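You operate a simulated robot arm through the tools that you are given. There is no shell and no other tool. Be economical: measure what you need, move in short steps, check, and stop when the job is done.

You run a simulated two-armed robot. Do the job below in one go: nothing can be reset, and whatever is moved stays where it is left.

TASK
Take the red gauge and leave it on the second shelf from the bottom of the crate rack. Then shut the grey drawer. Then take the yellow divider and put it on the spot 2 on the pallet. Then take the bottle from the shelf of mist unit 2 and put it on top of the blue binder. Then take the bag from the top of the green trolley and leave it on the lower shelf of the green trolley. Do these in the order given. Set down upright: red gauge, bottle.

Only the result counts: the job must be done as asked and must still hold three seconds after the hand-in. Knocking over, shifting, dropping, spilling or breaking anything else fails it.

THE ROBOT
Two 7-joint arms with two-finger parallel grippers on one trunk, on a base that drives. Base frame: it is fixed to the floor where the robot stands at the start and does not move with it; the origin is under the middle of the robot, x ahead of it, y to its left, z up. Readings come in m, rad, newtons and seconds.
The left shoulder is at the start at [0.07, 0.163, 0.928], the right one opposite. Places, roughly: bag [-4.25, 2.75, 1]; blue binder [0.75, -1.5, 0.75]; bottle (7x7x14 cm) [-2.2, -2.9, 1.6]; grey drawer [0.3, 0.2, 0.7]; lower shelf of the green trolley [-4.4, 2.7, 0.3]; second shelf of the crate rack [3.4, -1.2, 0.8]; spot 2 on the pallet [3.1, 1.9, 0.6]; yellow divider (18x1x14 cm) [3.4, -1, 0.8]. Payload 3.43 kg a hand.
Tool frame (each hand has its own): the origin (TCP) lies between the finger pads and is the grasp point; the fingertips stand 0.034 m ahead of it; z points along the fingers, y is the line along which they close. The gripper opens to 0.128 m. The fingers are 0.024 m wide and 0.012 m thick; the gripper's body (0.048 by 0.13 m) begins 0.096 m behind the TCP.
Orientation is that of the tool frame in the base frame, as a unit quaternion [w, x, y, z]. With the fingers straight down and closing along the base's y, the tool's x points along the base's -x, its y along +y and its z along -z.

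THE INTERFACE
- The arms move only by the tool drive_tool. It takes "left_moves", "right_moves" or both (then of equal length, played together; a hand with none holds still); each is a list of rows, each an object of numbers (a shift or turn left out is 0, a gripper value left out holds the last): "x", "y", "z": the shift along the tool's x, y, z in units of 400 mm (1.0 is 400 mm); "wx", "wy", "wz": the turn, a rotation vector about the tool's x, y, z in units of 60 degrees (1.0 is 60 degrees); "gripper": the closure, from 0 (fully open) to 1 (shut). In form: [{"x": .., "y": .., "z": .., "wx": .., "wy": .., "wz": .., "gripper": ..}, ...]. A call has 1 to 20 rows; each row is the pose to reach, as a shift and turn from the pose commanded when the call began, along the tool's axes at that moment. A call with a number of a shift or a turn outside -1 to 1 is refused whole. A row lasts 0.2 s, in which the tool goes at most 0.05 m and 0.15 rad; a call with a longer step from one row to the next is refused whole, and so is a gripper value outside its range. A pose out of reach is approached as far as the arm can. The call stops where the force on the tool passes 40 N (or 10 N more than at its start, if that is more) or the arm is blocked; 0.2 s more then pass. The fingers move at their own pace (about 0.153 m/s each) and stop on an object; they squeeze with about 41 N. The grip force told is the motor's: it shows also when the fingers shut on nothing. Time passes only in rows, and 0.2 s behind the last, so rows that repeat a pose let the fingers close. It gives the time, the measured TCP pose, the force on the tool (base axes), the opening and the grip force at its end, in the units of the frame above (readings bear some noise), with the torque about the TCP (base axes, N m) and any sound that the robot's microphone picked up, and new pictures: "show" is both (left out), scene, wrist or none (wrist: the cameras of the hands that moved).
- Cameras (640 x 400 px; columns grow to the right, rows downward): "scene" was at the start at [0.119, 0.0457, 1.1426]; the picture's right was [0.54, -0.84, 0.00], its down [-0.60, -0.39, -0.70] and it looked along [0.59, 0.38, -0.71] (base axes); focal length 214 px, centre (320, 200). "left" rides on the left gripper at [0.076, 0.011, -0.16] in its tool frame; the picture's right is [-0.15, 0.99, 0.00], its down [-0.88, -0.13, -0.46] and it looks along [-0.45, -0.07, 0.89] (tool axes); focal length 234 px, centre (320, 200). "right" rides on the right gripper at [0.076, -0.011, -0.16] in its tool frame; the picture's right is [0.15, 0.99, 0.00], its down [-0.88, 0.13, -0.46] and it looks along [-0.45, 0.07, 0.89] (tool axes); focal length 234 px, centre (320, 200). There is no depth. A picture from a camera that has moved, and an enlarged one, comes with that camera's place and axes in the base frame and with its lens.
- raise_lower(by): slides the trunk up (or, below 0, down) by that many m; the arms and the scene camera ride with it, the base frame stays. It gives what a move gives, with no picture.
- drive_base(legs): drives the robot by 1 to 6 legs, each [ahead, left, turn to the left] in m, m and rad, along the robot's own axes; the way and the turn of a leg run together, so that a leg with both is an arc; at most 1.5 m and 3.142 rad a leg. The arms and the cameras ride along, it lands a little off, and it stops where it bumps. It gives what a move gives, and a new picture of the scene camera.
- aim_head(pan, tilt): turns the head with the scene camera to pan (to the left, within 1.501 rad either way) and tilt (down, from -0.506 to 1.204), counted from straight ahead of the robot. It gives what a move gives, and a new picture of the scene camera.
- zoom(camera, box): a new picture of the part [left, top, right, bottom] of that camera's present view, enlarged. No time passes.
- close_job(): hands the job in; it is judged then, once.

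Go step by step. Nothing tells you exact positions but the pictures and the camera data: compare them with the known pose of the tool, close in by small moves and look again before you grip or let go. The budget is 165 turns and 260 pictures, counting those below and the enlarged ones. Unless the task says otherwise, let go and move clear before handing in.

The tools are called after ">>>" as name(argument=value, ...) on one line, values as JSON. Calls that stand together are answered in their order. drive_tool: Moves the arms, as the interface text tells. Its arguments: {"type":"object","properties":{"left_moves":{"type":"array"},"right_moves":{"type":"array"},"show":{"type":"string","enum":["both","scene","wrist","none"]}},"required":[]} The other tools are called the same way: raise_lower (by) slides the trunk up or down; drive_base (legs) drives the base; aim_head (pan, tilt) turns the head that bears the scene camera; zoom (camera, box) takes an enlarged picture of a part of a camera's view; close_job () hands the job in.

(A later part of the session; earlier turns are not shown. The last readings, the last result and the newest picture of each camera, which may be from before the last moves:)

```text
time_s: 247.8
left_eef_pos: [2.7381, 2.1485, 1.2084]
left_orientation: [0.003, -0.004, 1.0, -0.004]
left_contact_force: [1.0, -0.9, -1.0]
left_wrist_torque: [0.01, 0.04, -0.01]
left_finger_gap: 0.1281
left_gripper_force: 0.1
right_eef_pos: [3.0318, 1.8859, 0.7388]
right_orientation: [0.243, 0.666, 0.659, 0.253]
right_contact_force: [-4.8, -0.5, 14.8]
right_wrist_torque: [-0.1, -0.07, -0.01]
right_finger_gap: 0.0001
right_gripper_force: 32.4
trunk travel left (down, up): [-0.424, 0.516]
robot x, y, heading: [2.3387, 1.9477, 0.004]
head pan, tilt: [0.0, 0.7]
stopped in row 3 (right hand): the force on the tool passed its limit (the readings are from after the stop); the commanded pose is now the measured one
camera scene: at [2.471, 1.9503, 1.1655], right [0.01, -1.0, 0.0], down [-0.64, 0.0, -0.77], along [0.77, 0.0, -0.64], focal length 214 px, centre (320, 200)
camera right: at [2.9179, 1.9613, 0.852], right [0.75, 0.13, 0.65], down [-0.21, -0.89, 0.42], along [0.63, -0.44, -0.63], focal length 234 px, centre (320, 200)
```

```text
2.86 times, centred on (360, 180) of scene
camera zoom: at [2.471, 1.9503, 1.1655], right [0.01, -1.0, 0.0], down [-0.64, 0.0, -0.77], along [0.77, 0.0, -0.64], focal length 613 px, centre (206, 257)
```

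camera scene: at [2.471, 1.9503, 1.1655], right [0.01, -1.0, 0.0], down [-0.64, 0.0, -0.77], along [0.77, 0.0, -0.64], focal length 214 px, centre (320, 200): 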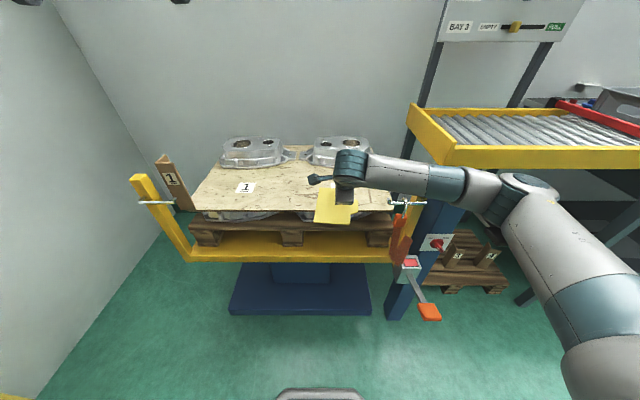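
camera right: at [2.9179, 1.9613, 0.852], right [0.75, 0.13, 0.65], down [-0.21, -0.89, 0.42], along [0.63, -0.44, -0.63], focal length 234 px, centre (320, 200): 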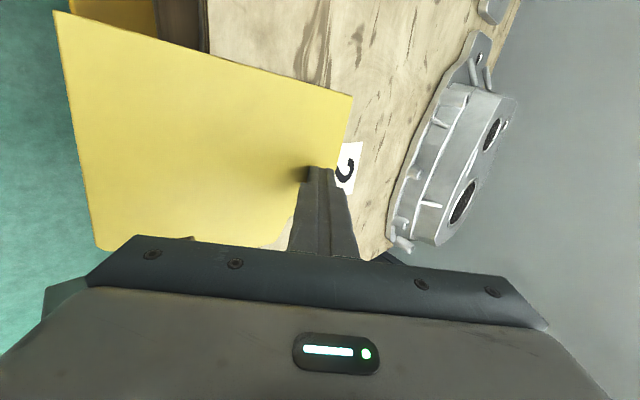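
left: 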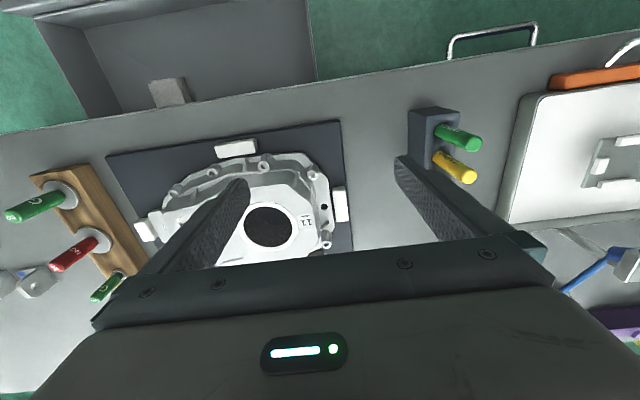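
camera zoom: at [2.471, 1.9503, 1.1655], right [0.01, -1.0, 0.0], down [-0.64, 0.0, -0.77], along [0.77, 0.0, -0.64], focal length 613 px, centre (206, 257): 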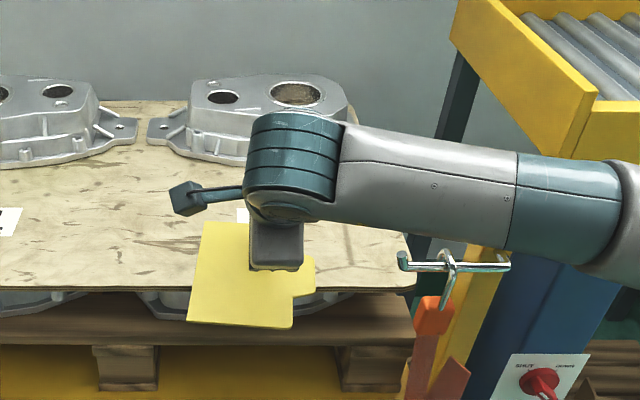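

The fingertips touch the plate, so the board is a bit higher than I estimated, at z≈0.68–0.70. I'll keep light pressure and slide the plate forward.

>>> drive_tool(right_moves=[{"z": 0.038, "y": 0.035}, {"z": 0.072, "y": 0.074}, {"z": 0.104, "y": 0.112}])

>>> zoom(camera="scene", box=[280, 110, 440, 250])

```text
time_s: 248.7
left_eef_pos: [2.7353, 2.1489, 1.21]
left_orientation: [0.004, -0.005, 1.0, -0.004]
left_contact_force: [-0.3, -0.2, -0.6]
left_wrist_torque: [0.04, 0.0, -0.01]
left_finger_gap: 0.1281
left_gripper_force: 0.0
right_eef_pos: [3.0912, 1.8855, 0.7378]
right_orientation: [0.246, 0.665, 0.658, 0.254]
right_contact_force: [-10.2, -0.8, 33.6]
right_wrist_torque: [-0.07, -0.19, -0.02]
right_finger_gap: 0.0001
right_gripper_force: 33.0
trunk travel left (down, up): [-0.424, 0.516]
robot x, y, heading: [2.3349, 1.9481, 0.005]
head pan, tilt: [0.0, 0.7]
camera scene: at [2.4676, 1.9502, 1.166], right [0.01, -1.0, 0.0], down [-0.64, 0.0, -0.77], along [0.77, 0.0, -0.64], focal length 214 px, centre (320, 200)
camera right: at [2.9773, 1.9604, 0.8512], right [0.74, 0.13, 0.65], down [-0.21, -0.89, 0.42], along [0.64, -0.45, -0.63], focal length 234 px, centre (320, 200)
```

scene: 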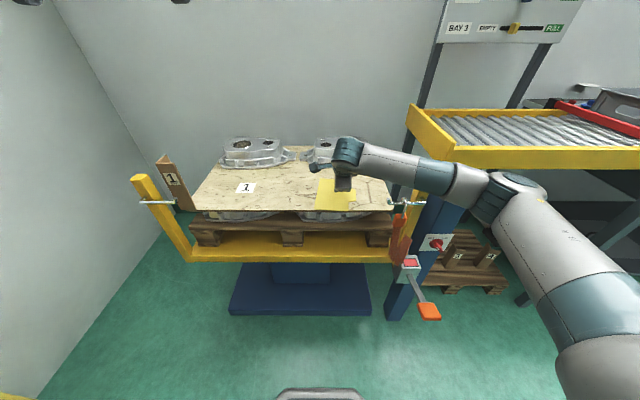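
right: 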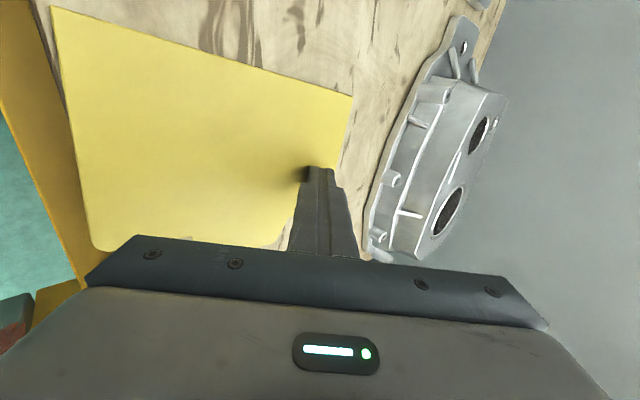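

```text
2.86 times, centred on (360, 180) of scene
camera zoom: at [2.4676, 1.9502, 1.166], right [0.01, -1.0, 0.0], down [-0.64, 0.0, -0.77], along [0.77, 0.0, -0.64], focal length 613 px, centre (206, 257)
```

zoom: 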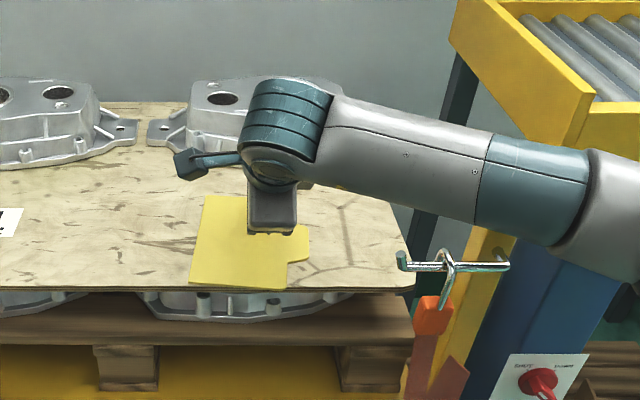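

It works: the plate is fully on the board. I'll slide it about 4 cm more, with a little less pressure.

>>> drive_tool(right_moves=[{"z": 0.01, "y": 0.023}, {"z": 0.034, "y": 0.053}, {"z": 0.058, "y": 0.082}])

>>> zoom(camera="scene", box=[280, 110, 440, 250])

```text
time_s: 249.4
left_eef_pos: [2.734, 2.148, 1.2096]
left_orientation: [0.004, -0.003, 1.0, -0.004]
left_contact_force: [-0.7, -0.4, -1.0]
left_wrist_torque: [0.0, -0.01, 0.01]
left_finger_gap: 0.1278
left_gripper_force: 0.0
right_eef_pos: [3.1304, 1.8838, 0.7389]
right_orientation: [0.244, 0.666, 0.659, 0.251]
right_contact_force: [-5.6, -0.4, 15.5]
right_wrist_torque: [-0.12, -0.07, -0.04]
right_finger_gap: 0.0001
right_gripper_force: 33.0
trunk travel left (down, up): [-0.424, 0.516]
robot x, y, heading: [2.3372, 1.947, 0.005]
head pan, tilt: [0.0, 0.7]
camera scene: at [2.4679, 1.9497, 1.1655], right [0.01, -1.0, 0.0], down [-0.64, 0.0, -0.77], along [0.77, 0.0, -0.64], focal length 214 px, centre (320, 200)
camera right: at [3.0176, 1.9594, 0.8527], right [0.75, 0.13, 0.65], down [-0.21, -0.88, 0.42], along [0.63, -0.45, -0.64], focal length 234 px, centre (320, 200)
```

scene: 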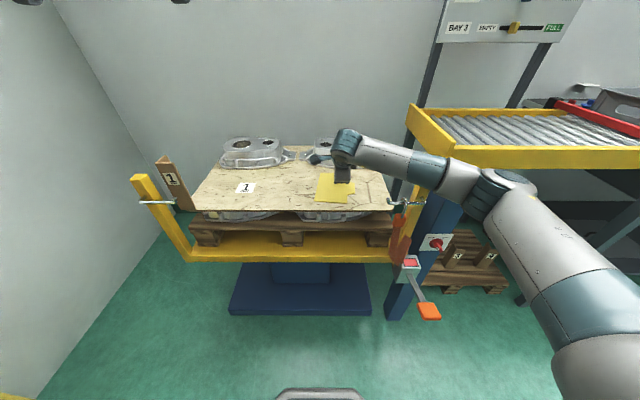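
right: 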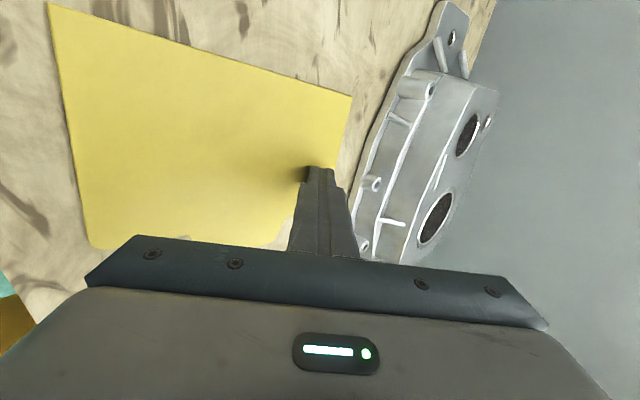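

```text
2.86 times, centred on (360, 180) of scene
camera zoom: at [2.4679, 1.9497, 1.1655], right [0.01, -1.0, 0.0], down [-0.64, 0.0, -0.77], along [0.77, 0.0, -0.64], focal length 613 px, centre (206, 257)
```

zoom: 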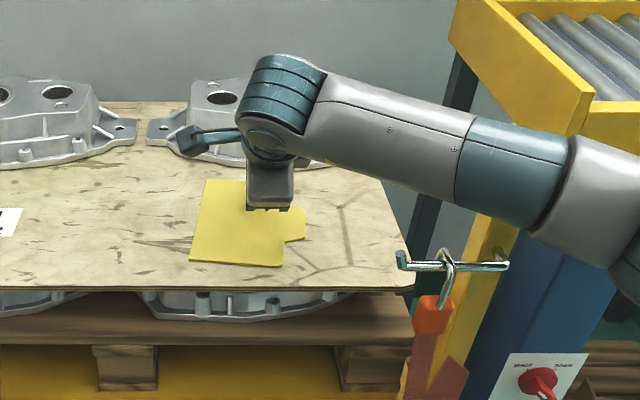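

The plate's centre now sits on the row of label 2. I'll lift straight off and back away.

>>> drive_tool(right_moves=[{"z": -0.05, "y": 0.04}, {"z": -0.12, "y": 0.1}, {"z": -0.2, "y": 0.165}, {"z": -0.28, "y": 0.23}], show="none")

>>> drive_base(legs=[[-0.4, 0, 0]])

>>> zoom(camera="scene", box=[240, 50, 400, 170])

```text
time_s: 250.4
left_eef_pos: [2.7378, 2.1499, 1.208]
left_orientation: [0.002, -0.004, 1.0, -0.004]
left_contact_force: [-0.3, 0.2, 0.3]
left_wrist_torque: [0.01, 0.0, 0.03]
left_finger_gap: 0.1282
left_gripper_force: 0.1
right_eef_pos: [3.1294, 1.8844, 0.8833]
right_orientation: [0.244, 0.667, 0.659, 0.25]
right_contact_force: [-0.2, -0.1, 0.6]
right_wrist_torque: [0.01, -0.03, -0.02]
right_finger_gap: 0.0003
right_gripper_force: 32.9
trunk travel left (down, up): [-0.424, 0.516]
robot x, y, heading: [2.3349, 1.9473, 0.007]
head pan, tilt: [0.0, 0.7]
```

```text
time_s: 253.0
left_eef_pos: [2.3363, 2.1456, 1.2075]
left_orientation: [0.002, -0.001, 1.0, -0.004]
left_contact_force: [-0.5, -0.2, 0.2]
left_wrist_torque: [0.01, -0.02, 0.0]
left_finger_gap: 0.1279
left_gripper_force: 0.1
right_eef_pos: [2.7236, 1.8775, 0.8833]
right_orientation: [0.244, 0.669, 0.657, 0.249]
right_contact_force: [0.6, 0.3, 0.1]
right_wrist_torque: [-0.01, -0.02, 0.02]
right_finger_gap: 0.0
right_gripper_force: 32.7
trunk travel left (down, up): [-0.424, 0.516]
robot x, y, heading: [1.9364, 1.9461, -0.002]
head pan, tilt: [0.0, 0.7]
camera scene: at [2.0678, 1.9479, 1.1652], right [0.0, -1.0, 0.0], down [-0.64, 0.0, -0.77], along [0.77, 0.0, -0.64], focal length 214 px, centre (320, 200)
```

scene: 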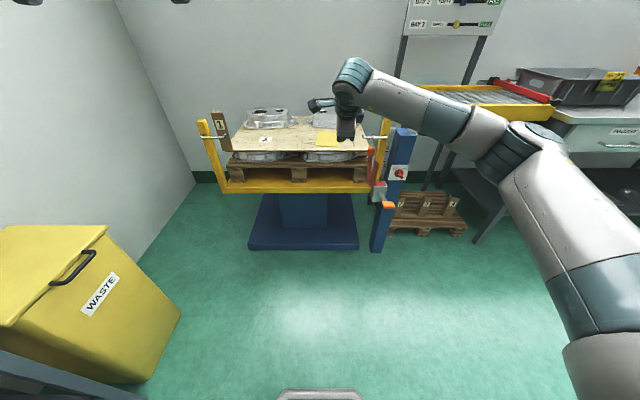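

```text
3.33 times, centred on (320, 110) of scene
camera zoom: at [2.0678, 1.9479, 1.1652], right [0.0, -1.0, 0.0], down [-0.64, 0.0, -0.77], along [0.77, 0.0, -0.64], focal length 715 px, centre (320, 500)
```

zoom: 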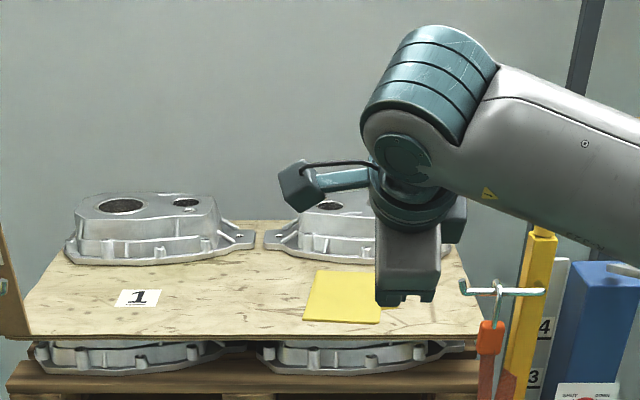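

Divider placed. Next is the bottle at mist unit 2. I'll reset the right hand to point forward and pull it in before driving.

>>> drive_tool(right_moves=[{"wx": -0.14, "z": -0.05, "y": -0.03}, {"wx": -0.28, "z": -0.1, "y": -0.06}, {"wx": -0.42, "z": -0.15, "y": -0.09}, {"wx": -0.56, "z": -0.2, "y": -0.12}, {"wx": -0.7, "z": -0.25, "y": -0.15}, {"wx": -0.83, "z": -0.25, "y": -0.15}], show="none")

>>> drive_tool(right_moves=[{"wz": -0.14}, {"wz": -0.28}, {"wz": -0.42}, {"wz": -0.56}, {"wz": -0.7}, {"wz": -0.84}, {"wz": -0.98}], show="none")

>>> drive_tool(right_moves=[{"wz": -0.14}, {"wz": -0.28}, {"wz": -0.42}, {"wz": -0.52}], show="scene")

```text
time_s: 254.4
left_eef_pos: [2.3361, 2.149, 1.2082]
left_orientation: [0.004, -0.001, 1.0, -0.006]
left_contact_force: [-0.2, 0.9, -0.2]
left_wrist_torque: [-0.06, -0.04, -0.01]
left_finger_gap: 0.1279
left_gripper_force: 0.2
right_eef_pos: [2.6126, 1.8829, 0.9215]
right_orientation: [0.501, 0.503, 0.491, 0.505]
right_contact_force: [-0.1, -1.2, -2.0]
right_wrist_torque: [-0.01, -0.15, 0.2]
right_finger_gap: 0.0
right_gripper_force: 32.7
trunk travel left (down, up): [-0.424, 0.516]
robot x, y, heading: [1.9317, 1.9472, 0.001]
head pan, tilt: [0.0, 0.7]
```

```text
time_s: 256.0
left_eef_pos: [2.3366, 2.1448, 1.2072]
left_orientation: [0.003, -0.001, 1.0, -0.003]
left_contact_force: [0.2, 0.2, 0.7]
left_wrist_torque: [0.0, -0.02, 0.03]
left_finger_gap: 0.1279
left_gripper_force: 0.1
right_eef_pos: [2.6136, 1.8783, 0.9184]
right_orientation: [0.685, 0.197, 0.675, 0.19]
right_contact_force: [0.1, -0.3, -0.3]
right_wrist_torque: [-0.01, -0.03, -0.02]
right_finger_gap: 0.0
right_gripper_force: 32.9
trunk travel left (down, up): [-0.424, 0.516]
robot x, y, heading: [1.9318, 1.9466, -0.002]
head pan, tilt: [0.0, 0.7]
```

```text
time_s: 257.0
left_eef_pos: [2.3372, 2.1455, 1.2078]
left_orientation: [0.002, 0.0, 1.0, -0.004]
left_contact_force: [-0.7, 0.9, -0.1]
left_wrist_torque: [0.02, 0.02, -0.01]
left_finger_gap: 0.1282
left_gripper_force: 0.1
right_eef_pos: [2.6137, 1.8788, 0.9201]
right_orientation: [0.711, 0.009, 0.703, -0.001]
right_contact_force: [-0.1, -0.5, -0.2]
right_wrist_torque: [-0.02, 0.03, 0.01]
right_finger_gap: 0.0
right_gripper_force: 33.2
trunk travel left (down, up): [-0.424, 0.516]
robot x, y, heading: [1.9304, 1.945, -0.002]
head pan, tilt: [0.0, 0.7]
camera scene: at [2.0683, 1.948, 1.1651], right [0.0, -1.0, 0.0], down [-0.64, 0.0, -0.76], along [0.76, 0.0, -0.64], focal length 214 px, centre (320, 200)
```

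scene: 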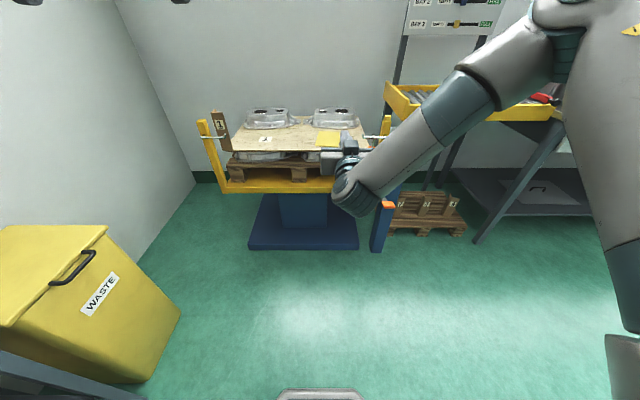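

>>> drive_base(legs=[[0, 0, -1.57], [0, 0.12, 0], [1.5, 0, 0], [1.5, 0, 0]])

```text
time_s: 275.8
left_eef_pos: [2.3073, -1.3932, 1.2087]
left_orientation: [-0.001, 0.698, 0.716, -0.006]
left_contact_force: [0.6, -0.2, -0.3]
left_wrist_torque: [0.0, 0.02, 0.02]
left_finger_gap: 0.1282
left_gripper_force: 0.0
right_eef_pos: [2.0479, -1.6746, 0.9179]
right_orientation: [0.508, 0.499, 0.496, -0.497]
right_contact_force: [0.3, -0.4, 0.2]
right_wrist_torque: [0.0, 0.04, 0.01]
right_finger_gap: 0.0001
right_gripper_force: 32.9
trunk travel left (down, up): [-0.424, 0.516]
robot x, y, heading: [2.0992, -0.9945, -1.545]
head pan, tilt: [0.0, 0.7]
camera scene: at [2.1042, -1.126, 1.1651], right [-1.0, -0.02, 0.0], down [-0.01, 0.64, -0.76], along [0.02, -0.76, -0.64], focal length 214 px, centre (320, 200)
```

scene: 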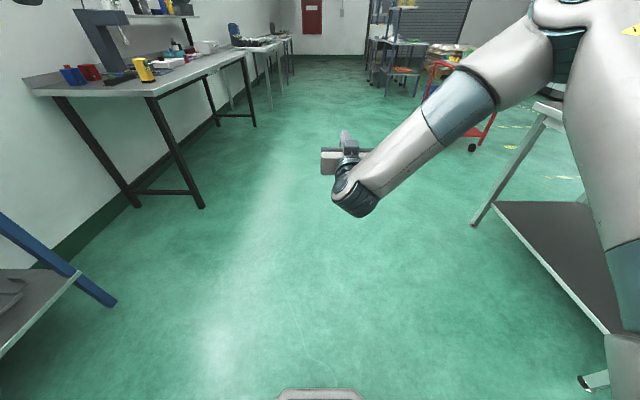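

>>> drive_base(legs=[[1.0, 0, -0.025], [0.84, 0, 0], [0, 0, -1.57]])

>>> aim_head(pan=0.0, tilt=0.2)

```text
time_s: 289.0
left_eef_pos: [1.6977, -3.0354, 1.2082]
left_orientation: [-0.004, 1.0, -0.011, -0.003]
left_contact_force: [0.2, -0.8, 0.5]
left_wrist_torque: [-0.01, -0.01, -0.02]
left_finger_gap: 0.1281
left_gripper_force: 0.1
right_eef_pos: [1.4278, -2.7631, 0.9187]
right_orientation: [0.008, -0.703, 0.018, 0.711]
right_contact_force: [-0.5, -0.1, 0.3]
right_wrist_torque: [0.01, 0.03, 0.01]
right_finger_gap: 0.0002
right_gripper_force: 33.0
trunk travel left (down, up): [-0.424, 0.516]
robot x, y, heading: [2.1053, -2.8473, 3.115]
head pan, tilt: [0.0, 0.7]
camera scene: at [1.973, -2.8425, 1.1651], right [0.03, 1.0, 0.0], down [0.64, -0.02, -0.76], along [-0.76, 0.02, -0.64], focal length 214 px, centre (320, 200)
```

scene: 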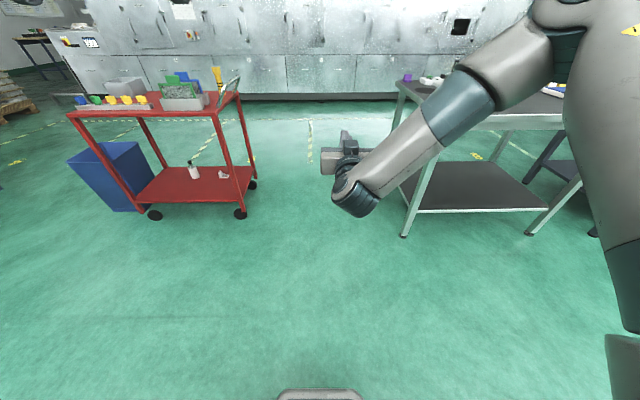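

```text
time_s: 289.9
left_eef_pos: [1.6985, -3.0359, 1.2093]
left_orientation: [-0.003, 1.0, -0.011, -0.002]
left_contact_force: [-0.2, -0.4, 0.2]
left_wrist_torque: [0.03, -0.03, 0.0]
left_finger_gap: 0.128
left_gripper_force: 0.1
right_eef_pos: [1.4286, -2.7634, 0.9193]
right_orientation: [0.009, -0.703, 0.018, 0.711]
right_contact_force: [-0.3, -0.6, -0.8]
right_wrist_torque: [-0.01, 0.01, 0.02]
right_finger_gap: 0.0
right_gripper_force: 32.6
trunk travel left (down, up): [-0.424, 0.516]
robot x, y, heading: [2.1095, -2.8452, 3.119]
head pan, tilt: [0.0, 0.201]
camera scene: at [1.9648, -2.8424, 1.2104], right [0.03, 1.0, 0.0], down [0.2, -0.01, -0.98], along [-0.98, 0.02, -0.2], focal length 214 px, centre (320, 200)
```

scene: 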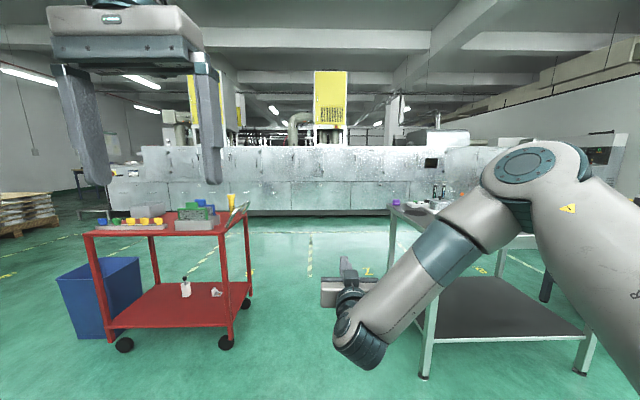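

>>> drive_base(legs=[[0, 0, 0.022], [1.45, 0, 0], [1.35, 0, 0]])

>>> aim_head(pan=0.0, tilt=0.0)

```text
time_s: 303.9
left_eef_pos: [-1.112, -3.0662, 1.2076]
left_orientation: [-0.003, 1.0, -0.004, -0.002]
left_contact_force: [0.6, 0.5, 0.5]
left_wrist_torque: [-0.02, -0.02, 0.04]
left_finger_gap: 0.1279
left_gripper_force: 0.0
right_eef_pos: [-1.3874, -2.7962, 0.919]
right_orientation: [0.004, -0.703, 0.014, 0.711]
right_contact_force: [-0.3, 0.8, -0.2]
right_wrist_torque: [0.0, 0.03, -0.01]
right_finger_gap: 0.0001
right_gripper_force: 32.5
trunk travel left (down, up): [-0.424, 0.516]
robot x, y, heading: [-0.7047, -2.8713, 3.131]
head pan, tilt: [0.0, 0.201]
camera scene: at [-0.8496, -2.8688, 1.2105], right [0.01, 1.0, 0.0], down [0.2, 0.0, -0.98], along [-0.98, 0.01, -0.2], focal length 214 px, centre (320, 200)
```

scene: 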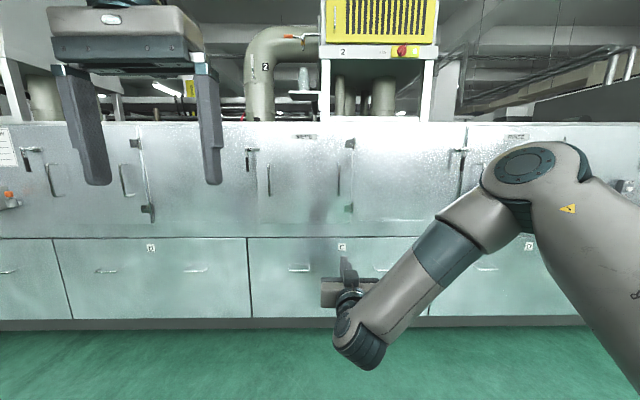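

```text
time_s: 304.6
left_eef_pos: [-1.1126, -3.0662, 1.208]
left_orientation: [-0.004, 1.0, -0.005, -0.002]
left_contact_force: [-0.2, 0.6, 0.1]
left_wrist_torque: [-0.03, -0.01, 0.0]
left_finger_gap: 0.1281
left_gripper_force: 0.1
right_eef_pos: [-1.386, -2.7958, 0.9191]
right_orientation: [0.004, -0.703, 0.013, 0.711]
right_contact_force: [0.5, 0.2, -0.1]
right_wrist_torque: [0.04, 0.01, 0.0]
right_finger_gap: 0.0
right_gripper_force: 33.1
trunk travel left (down, up): [-0.424, 0.516]
robot x, y, heading: [-0.7061, -2.874, 3.13]
head pan, tilt: [0.0, 0.0]
camera scene: at [-0.8461, -2.8689, 1.2289], right [0.01, 1.0, 0.0], down [0.0, 0.0, -1.0], along [-1.0, 0.01, 0.0], focal length 214 px, centre (320, 200)
```

scene: 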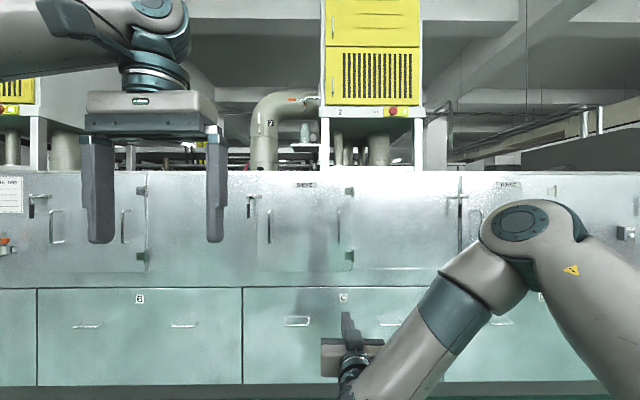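

The yellow unit 2 has a small side shelf with a bottle on it at around pixel (305, 132). I'll raise the trunk and zoom in.

>>> raise_lower(by=0.4)

>>> aim_head(pan=0.0, tilt=0.1)

>>> zoom(camera="scene", box=[230, 120, 390, 240])

```text
time_s: 308.4
left_eef_pos: [-1.113, -3.0657, 1.6088]
left_orientation: [-0.004, 1.0, -0.004, -0.003]
left_contact_force: [0.8, -0.1, 0.2]
left_wrist_torque: [-0.01, -0.03, 0.02]
left_finger_gap: 0.1281
left_gripper_force: 0.0
right_eef_pos: [-1.3877, -2.7967, 1.3193]
right_orientation: [0.003, -0.703, 0.013, 0.711]
right_contact_force: [-0.4, 0.7, -0.4]
right_wrist_torque: [0.0, 0.02, 0.0]
right_finger_gap: 0.0001
right_gripper_force: 32.7
trunk travel left (down, up): [-0.824, 0.116]
robot x, y, heading: [-0.7081, -2.866, 3.133]
head pan, tilt: [0.0, 0.0]
```

```text
time_s: 309.1
left_eef_pos: [-1.1131, -3.0661, 1.6083]
left_orientation: [-0.003, 1.0, -0.004, -0.002]
left_contact_force: [0.2, -0.3, -0.6]
left_wrist_torque: [0.01, 0.01, 0.01]
left_finger_gap: 0.1279
left_gripper_force: 0.1
right_eef_pos: [-1.3875, -2.7959, 1.3201]
right_orientation: [0.004, -0.703, 0.014, 0.711]
right_contact_force: [-0.5, 0.1, 0.0]
right_wrist_torque: [-0.04, -0.03, 0.01]
right_finger_gap: 0.0
right_gripper_force: 32.8
trunk travel left (down, up): [-0.824, 0.116]
robot x, y, heading: [-0.7069, -2.87, 3.13]
head pan, tilt: [0.0, 0.099]
camera scene: at [-0.8484, -2.8689, 1.6199], right [0.01, 1.0, 0.0], down [0.1, 0.0, -1.0], along [-0.99, 0.01, -0.1], focal length 214 px, centre (320, 200)
```

scene: 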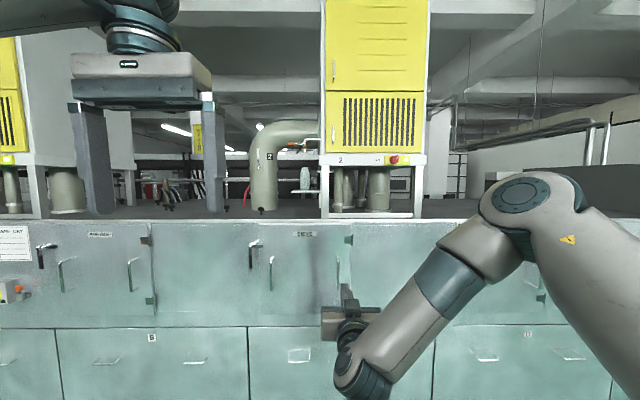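

```text
3.33 times, centred on (310, 180) of scene
camera zoom: at [-0.8484, -2.8689, 1.6199], right [0.01, 1.0, 0.0], down [0.1, 0.0, -1.0], along [-0.99, 0.01, -0.1], focal length 715 px, centre (353, 267)
```

zoom: 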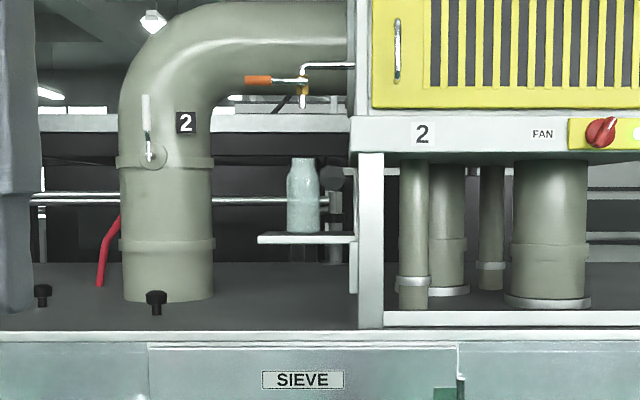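

The bottle stands on the side shelf at about y=-2.95, with its base at z≈1.545 and x≈-2.25. I'll raise the hand to z≈1.59, open it and look closer.

>>> raise_lower(by=0.11)

>>> drive_tool(right_moves=[{"x": -0.1, "gripper": 0.2}, {"x": -0.2, "gripper": 0.2}, {"x": -0.3, "gripper": 0.2}, {"x": -0.39, "gripper": 0.2}])

>>> zoom(camera="scene", box=[230, 140, 390, 260])

```text
time_s: 310.5
left_eef_pos: [-1.1126, -3.0654, 1.7178]
left_orientation: [-0.003, 1.0, -0.005, -0.003]
left_contact_force: [-1.1, -0.3, 0.3]
left_wrist_torque: [-0.01, 0.0, -0.01]
left_finger_gap: 0.128
left_gripper_force: 0.1
right_eef_pos: [-1.3875, -2.7954, 1.4286]
right_orientation: [0.004, -0.703, 0.013, 0.711]
right_contact_force: [-0.6, -0.7, 0.3]
right_wrist_torque: [0.0, 0.02, -0.05]
right_finger_gap: 0.0
right_gripper_force: 33.6
trunk travel left (down, up): [-0.934, 0.006]
robot x, y, heading: [-0.7062, -2.8699, 3.13]
head pan, tilt: [0.0, 0.099]
```

```text
time_s: 311.5
left_eef_pos: [-1.1127, -3.0657, 1.718]
left_orientation: [-0.003, 1.0, -0.004, -0.002]
left_contact_force: [-0.2, -0.7, 0.3]
left_wrist_torque: [0.04, 0.02, -0.01]
left_finger_gap: 0.1279
left_gripper_force: 0.0
right_eef_pos: [-1.3847, -2.7953, 1.5868]
right_orientation: [0.003, -0.703, 0.013, 0.711]
right_contact_force: [-0.2, -0.2, 0.1]
right_wrist_torque: [0.01, -0.01, 0.03]
right_finger_gap: 0.1024
right_gripper_force: 0.1
trunk travel left (down, up): [-0.934, 0.006]
robot x, y, heading: [-0.7033, -2.8695, 3.131]
head pan, tilt: [0.0, 0.099]
camera scene: at [-0.8476, -2.8685, 1.7299], right [0.01, 1.0, 0.0], down [0.1, 0.0, -1.0], along [-0.99, 0.01, -0.1], focal length 214 px, centre (320, 200)
camera right: at [-1.2266, -2.7884, 1.5092], right [-0.03, -0.99, -0.13], down [0.46, -0.13, 0.88], along [-0.89, -0.04, 0.46], focal length 234 px, centre (320, 200)
```

scene: 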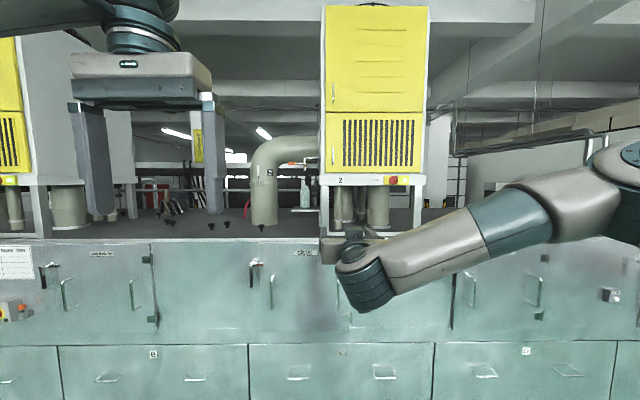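
right: 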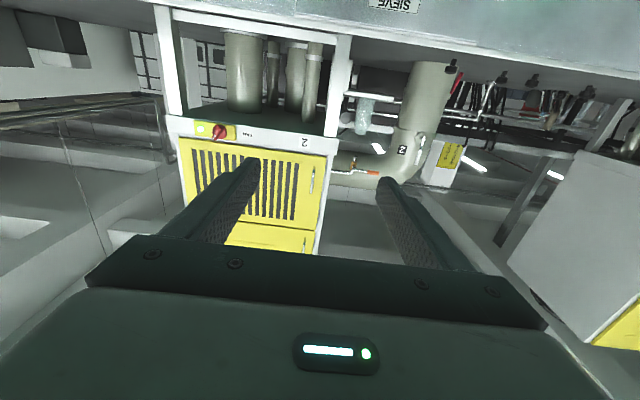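

```text
3.33 times, centred on (310, 200) of scene
camera zoom: at [-0.8476, -2.8685, 1.7299], right [0.01, 1.0, 0.0], down [0.1, 0.0, -1.0], along [-0.99, 0.01, -0.1], focal length 715 px, centre (353, 200)
```

zoom: 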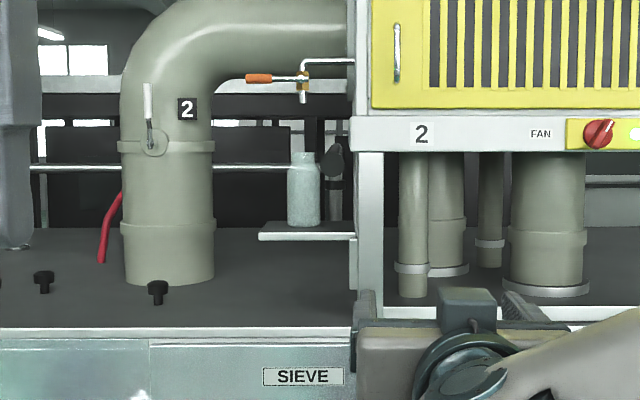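

Triangulated: bottle at about (-2.17, -2.95), with its mid-height at z 1.6; the dark object beside it is far behind. I'll align laterally and move ahead part way.

>>> drive_base(legs=[[0, 0.155, 0.011], [0.5, 0, 0]])

>>> zoom(camera="right", box=[0, 0, 640, 400])

>>> zoom(camera="scene", box=[230, 140, 430, 290])

```text
time_s: 315.4
left_eef_pos: [-1.6076, -3.2175, 1.7197]
left_orientation: [-0.004, 1.0, -0.004, -0.003]
left_contact_force: [1.0, 0.2, -0.7]
left_wrist_torque: [-0.03, 0.05, 0.04]
left_finger_gap: 0.1281
left_gripper_force: 0.0
right_eef_pos: [-1.8804, -2.9484, 1.5879]
right_orientation: [0.003, -0.703, 0.013, 0.711]
right_contact_force: [1.0, 0.2, -0.8]
right_wrist_torque: [0.03, 0.01, -0.04]
right_finger_gap: 0.1022
right_gripper_force: 0.1
trunk travel left (down, up): [-0.934, 0.006]
robot x, y, heading: [-1.2012, -3.0233, 3.128]
head pan, tilt: [0.0, 0.099]
camera scene: at [-1.3422, -3.021, 1.7302], right [0.01, 1.0, 0.0], down [0.1, 0.0, -1.0], along [-1.0, 0.01, -0.1], focal length 214 px, centre (320, 200)
```

scene: 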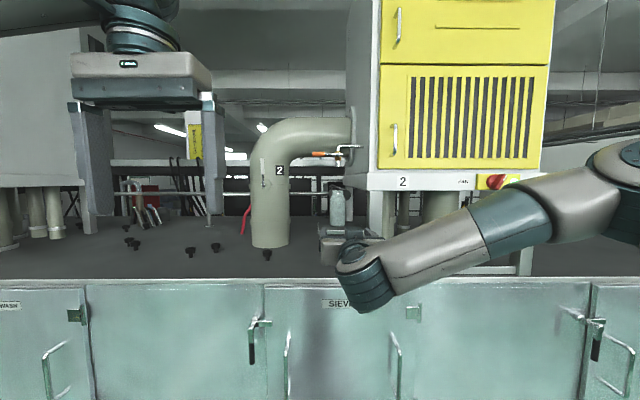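

```text
1.00 times, centred on (320, 200) of right
camera zoom: at [-1.7216, -2.9414, 1.5096], right [-0.02, -0.99, -0.13], down [0.46, -0.13, 0.88], along [-0.89, -0.04, 0.46], focal length 234 px, centre (320, 200)
```

zoom: 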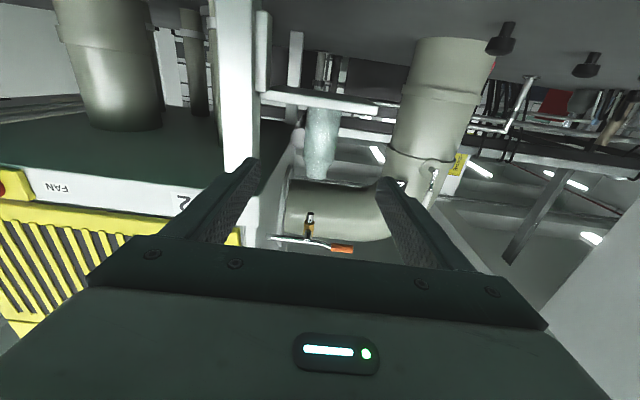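

```text
2.67 times, centred on (330, 215) of scene
camera zoom: at [-1.3422, -3.021, 1.7302], right [0.01, 1.0, 0.0], down [0.1, 0.0, -1.0], along [-1.0, 0.01, -0.1], focal length 572 px, centre (293, 160)
```

zoom: 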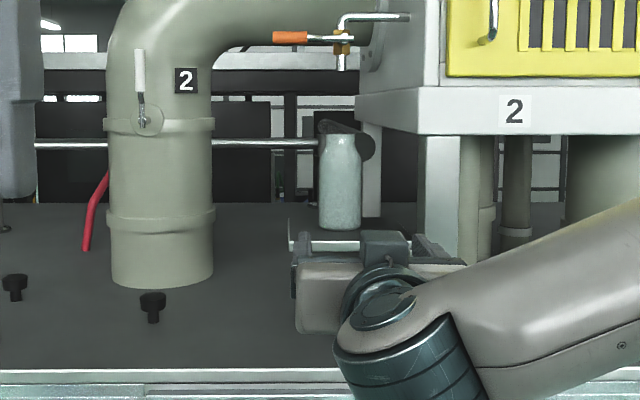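

Lateral alignment is good. I'll advance part with the base and the rest by stretching the arm, keeping the forearm clear of the unit.

>>> drive_base(legs=[[0.17, 0, 0]])

>>> drive_tool(right_moves=[{"z": 0.08}, {"z": 0.16}])

```text
time_s: 316.9
left_eef_pos: [-1.773, -3.2164, 1.7206]
left_orientation: [-0.003, 1.0, -0.003, -0.005]
left_contact_force: [0.4, 0.2, 1.1]
left_wrist_torque: [-0.01, 0.05, -0.01]
left_finger_gap: 0.1278
left_gripper_force: 0.1
right_eef_pos: [-2.0454, -2.9478, 1.588]
right_orientation: [0.003, -0.702, 0.012, 0.712]
right_contact_force: [-0.2, 0.1, 1.1]
right_wrist_torque: [0.03, -0.02, -0.04]
right_finger_gap: 0.1024
right_gripper_force: 0.0
trunk travel left (down, up): [-0.934, 0.006]
robot x, y, heading: [-1.3691, -3.0209, 3.133]
head pan, tilt: [0.0, 0.099]
camera scene: at [-1.5086, -3.0193, 1.7304], right [0.01, 1.0, 0.0], down [0.1, 0.0, -1.0], along [-1.0, 0.01, -0.1], focal length 214 px, centre (320, 200)
```

scene: 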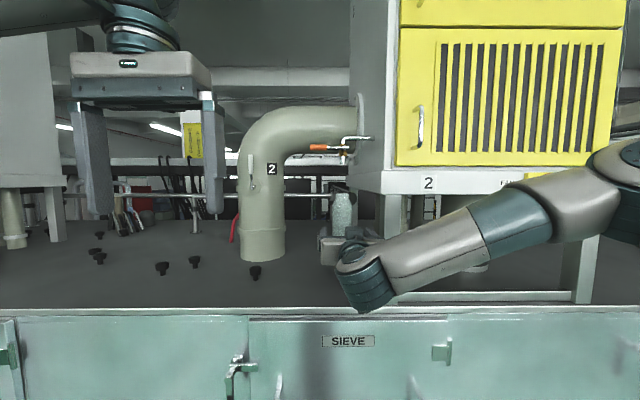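

```text
time_s: 317.5
left_eef_pos: [-1.7773, -3.2151, 1.7187]
left_orientation: [-0.004, 1.0, -0.004, -0.002]
left_contact_force: [-0.1, 0.5, -0.4]
left_wrist_torque: [-0.01, 0.01, 0.02]
left_finger_gap: 0.1281
left_gripper_force: 0.0
right_eef_pos: [-2.1154, -2.9466, 1.5887]
right_orientation: [0.004, -0.703, 0.013, 0.711]
right_contact_force: [-0.5, 0.6, 0.1]
right_wrist_torque: [0.0, -0.01, 0.01]
right_finger_gap: 0.1023
right_gripper_force: 0.1
trunk travel left (down, up): [-0.934, 0.006]
robot x, y, heading: [-1.3732, -3.0244, 3.134]
head pan, tilt: [0.0, 0.099]
camera scene: at [-1.5137, -3.0187, 1.7299], right [0.01, 1.0, 0.0], down [0.1, 0.0, -0.99], along [-0.99, 0.01, -0.1], focal length 214 px, centre (320, 200)
camera right: at [-1.9562, -2.9396, 1.5105], right [-0.02, -0.99, -0.13], down [0.46, -0.13, 0.88], along [-0.89, -0.04, 0.46], focal length 234 px, centre (320, 200)
```

scene: 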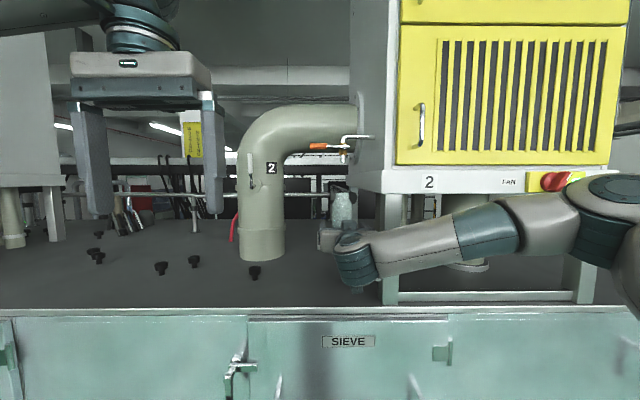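
right: 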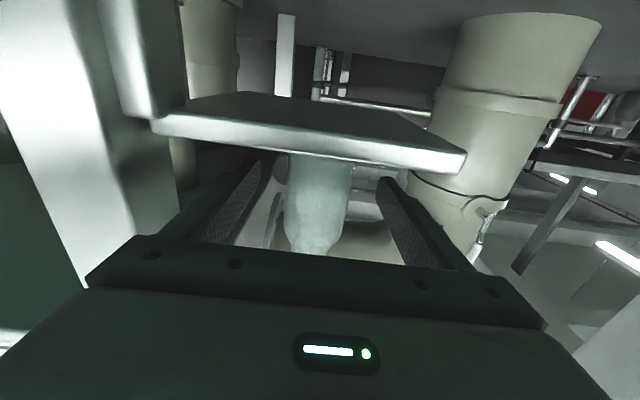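

>>> drive_tool(right_moves=[{"z": 0.06, "y": 0.004}, {"z": 0.13, "y": 0.004}], show="wrist")

```text
time_s: 318.1
left_eef_pos: [-1.7798, -3.2162, 1.7183]
left_orientation: [-0.004, 1.0, -0.004, -0.002]
left_contact_force: [-0.2, 0.7, 0.2]
left_wrist_torque: [0.02, -0.02, 0.0]
left_finger_gap: 0.1281
left_gripper_force: 0.1
right_eef_pos: [-2.1691, -2.9459, 1.5858]
right_orientation: [0.003, -0.704, 0.012, 0.71]
right_contact_force: [-0.5, 0.7, -0.3]
right_wrist_torque: [0.0, 0.01, 0.01]
right_finger_gap: 0.1023
right_gripper_force: 0.0
trunk travel left (down, up): [-0.934, 0.006]
robot x, y, heading: [-1.3759, -3.019, 3.13]
head pan, tilt: [0.0, 0.099]
camera right: at [-2.0106, -2.9386, 1.5078], right [-0.02, -0.99, -0.13], down [0.46, -0.13, 0.88], along [-0.89, -0.04, 0.46], focal length 234 px, centre (320, 200)
```

right: 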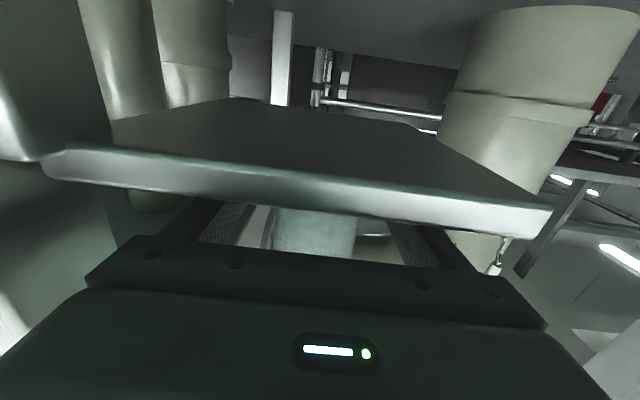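

>>> drive_tool(right_moves=[{"z": 0.028, "gripper": 0.2}, {"z": 0.028, "gripper": 0.45}, {"z": 0.028, "gripper": 0.6}, {"z": 0.028, "gripper": 0.6}, {"z": 0.028, "gripper": 0.6}], show="wrist")

```text
time_s: 319.3
left_eef_pos: [-1.7773, -3.217, 1.718]
left_orientation: [-0.003, 1.0, -0.003, -0.002]
left_contact_force: [0.2, -0.3, -0.1]
left_wrist_torque: [0.04, -0.01, 0.01]
left_finger_gap: 0.1278
left_gripper_force: 0.1
right_eef_pos: [-2.1778, -2.947, 1.5874]
right_orientation: [0.003, -0.703, 0.012, 0.711]
right_contact_force: [-0.5, 0.2, 0.7]
right_wrist_torque: [0.06, 0.01, 0.0]
right_finger_gap: 0.0603
right_gripper_force: 41.2
trunk travel left (down, up): [-0.934, 0.006]
robot x, y, heading: [-1.3697, -3.0208, 3.127]
head pan, tilt: [0.0, 0.099]
camera right: at [-2.019, -2.9387, 1.5094], right [-0.02, -0.99, -0.13], down [0.46, -0.13, 0.88], along [-0.89, -0.04, 0.46], focal length 234 px, centre (320, 200)
```

right: 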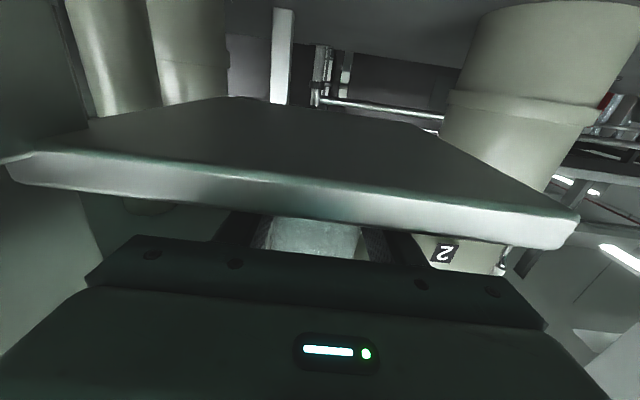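

The bottle is gripped at 6 cm wide. I'll lift a few centimetres and back out.

>>> drive_tool(right_moves=[{"x": -0.05, "gripper": 0.7}, {"x": -0.1, "gripper": 0.7}, {"x": -0.12, "gripper": 0.7}])

```text
time_s: 320.1
left_eef_pos: [-1.7784, -3.2156, 1.7183]
left_orientation: [-0.003, 1.0, -0.004, -0.003]
left_contact_force: [-0.2, -0.5, -0.2]
left_wrist_torque: [0.02, -0.01, -0.02]
left_finger_gap: 0.1281
left_gripper_force: 0.1
right_eef_pos: [-2.178, -2.9463, 1.6366]
right_orientation: [0.002, -0.703, 0.012, 0.711]
right_contact_force: [-1.1, -0.1, -0.5]
right_wrist_torque: [0.04, -0.02, 0.0]
right_finger_gap: 0.0598
right_gripper_force: 40.9
trunk travel left (down, up): [-0.934, 0.006]
robot x, y, heading: [-1.3679, -3.0234, 3.133]
head pan, tilt: [0.0, 0.099]
camera scene: at [-1.5138, -3.0193, 1.7299], right [0.01, 1.0, 0.0], down [0.1, 0.0, -0.99], along [-0.99, 0.01, -0.1], focal length 214 px, centre (320, 200)
camera right: at [-2.0188, -2.9393, 1.5581], right [-0.02, -0.99, -0.13], down [0.46, -0.13, 0.88], along [-0.89, -0.04, 0.46], focal length 234 px, centre (320, 200)
```

scene: 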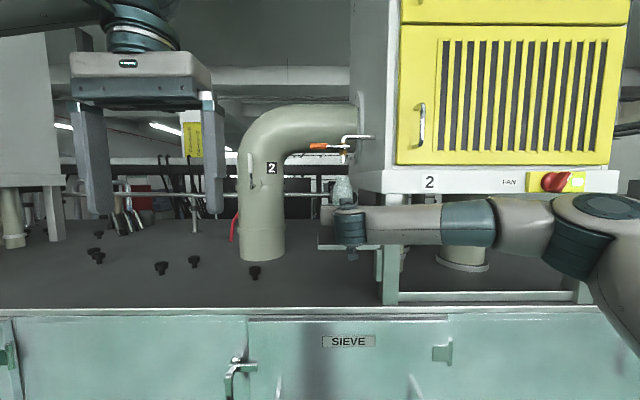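
right: 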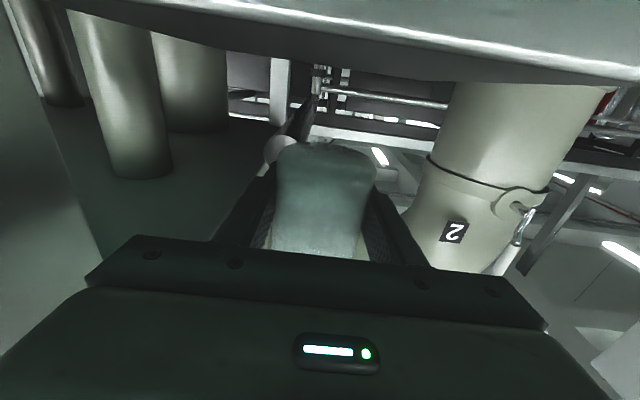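

>>> drive_base(legs=[[-0.65, 0, 0], [0, 0, 1.57], [0, 0, 1.57]])

>>> raise_lower(by=-0.45)

```text
time_s: 331.3
left_eef_pos: [-0.3094, -2.8461, 1.7198]
left_orientation: [0.002, 0.021, 1.0, -0.002]
left_contact_force: [0.3, 0.3, 0.1]
left_wrist_torque: [0.02, 0.02, -0.02]
left_finger_gap: 0.1278
left_gripper_force: 0.0
right_eef_pos: [0.0816, -3.1293, 1.6366]
right_orientation: [0.711, 0.025, 0.703, -0.016]
right_contact_force: [0.1, -1.0, 0.0]
right_wrist_torque: [0.01, -0.01, 0.05]
right_finger_gap: 0.0595
right_gripper_force: 41.1
trunk travel left (down, up): [-0.934, 0.006]
robot x, y, heading: [-0.7212, -3.0253, -0.046]
head pan, tilt: [0.0, 0.099]
camera scene: at [-0.5779, -3.0326, 1.7299], right [-0.04, -1.0, 0.0], down [-0.1, 0.0, -0.99], along [0.99, -0.04, -0.1], focal length 214 px, centre (320, 200)
```

scene: 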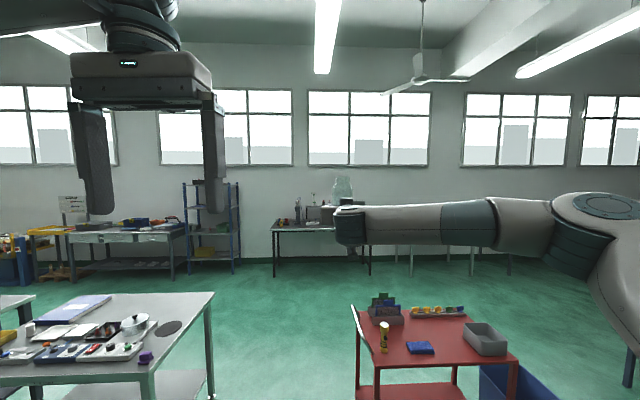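

```text
refused: -0.45 is not a number from -0.4 to 0.4
```

The blue binder lies at the back-left of the second bench. I'll lower the trunk and strafe left to face it.

>>> raise_lower(by=-0.4)

>>> drive_base(legs=[[0, 0, 0.046], [0, 1.45, 0]])

>>> aim_head(pan=0.0, tilt=0.5)

```text
time_s: 335.1
left_eef_pos: [-0.3088, -2.8467, 1.3178]
left_orientation: [0.003, 0.021, 1.0, -0.005]
left_contact_force: [0.1, 0.3, -0.4]
left_wrist_torque: [-0.04, 0.01, 0.0]
left_finger_gap: 0.1279
left_gripper_force: 0.0
right_eef_pos: [0.082, -3.1305, 1.2364]
right_orientation: [0.711, 0.025, 0.703, -0.015]
right_contact_force: [0.4, 0.0, -0.7]
right_wrist_torque: [-0.02, -0.03, -0.04]
right_finger_gap: 0.0599
right_gripper_force: 41.1
trunk travel left (down, up): [-0.534, 0.406]
robot x, y, heading: [-0.7212, -3.0249, -0.045]
head pan, tilt: [0.0, 0.099]
```

```text
time_s: 342.7
left_eef_pos: [-0.2993, -1.3965, 1.3187]
left_orientation: [0.003, 0.01, 1.0, -0.003]
left_contact_force: [-0.2, 0.7, 0.5]
left_wrist_torque: [0.02, 0.01, -0.01]
left_finger_gap: 0.128
left_gripper_force: 0.0
right_eef_pos: [0.0952, -1.672, 1.2358]
right_orientation: [0.711, 0.017, 0.703, -0.007]
right_contact_force: [-0.2, -0.6, -0.5]
right_wrist_torque: [-0.01, -0.01, -0.02]
right_finger_gap: 0.0601
right_gripper_force: 40.8
trunk travel left (down, up): [-0.534, 0.406]
robot x, y, heading: [-0.7056, -1.587, -0.024]
head pan, tilt: [0.0, 0.099]
camera scene: at [-0.5648, -1.5889, 1.3299], right [-0.02, -1.0, 0.0], down [-0.1, 0.0, -0.99], along [0.99, -0.02, -0.1], focal length 214 px, centre (320, 200)
```

scene: 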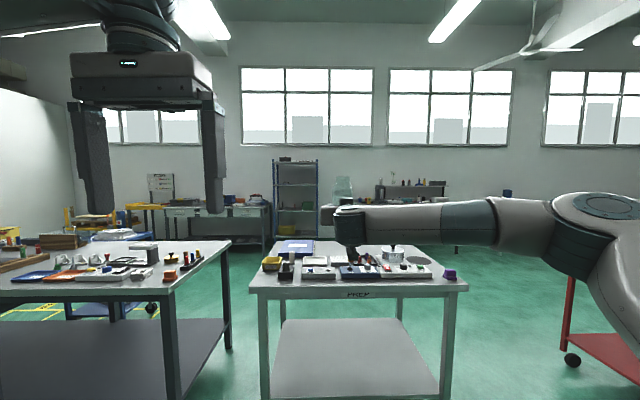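

```text
time_s: 343.6
left_eef_pos: [-0.2991, -1.3973, 1.3183]
left_orientation: [0.003, 0.009, 1.0, -0.003]
left_contact_force: [0.2, -0.7, 0.0]
left_wrist_torque: [-0.02, -0.04, 0.01]
left_finger_gap: 0.1279
left_gripper_force: 0.0
right_eef_pos: [0.0973, -1.6718, 1.2373]
right_orientation: [0.711, 0.017, 0.703, -0.007]
right_contact_force: [0.0, -0.2, -0.4]
right_wrist_torque: [-0.03, -0.01, -0.01]
right_finger_gap: 0.0598
right_gripper_force: 40.9
trunk travel left (down, up): [-0.534, 0.406]
robot x, y, heading: [-0.711, -1.5873, -0.019]
head pan, tilt: [0.0, 0.499]
camera scene: at [-0.5659, -1.5891, 1.2929], right [-0.02, -1.0, 0.0], down [-0.48, 0.01, -0.88], along [0.88, -0.02, -0.48], focal length 214 px, centre (320, 200)
```

scene: 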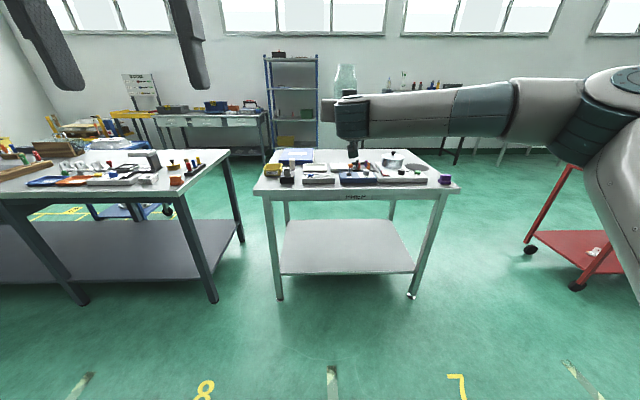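

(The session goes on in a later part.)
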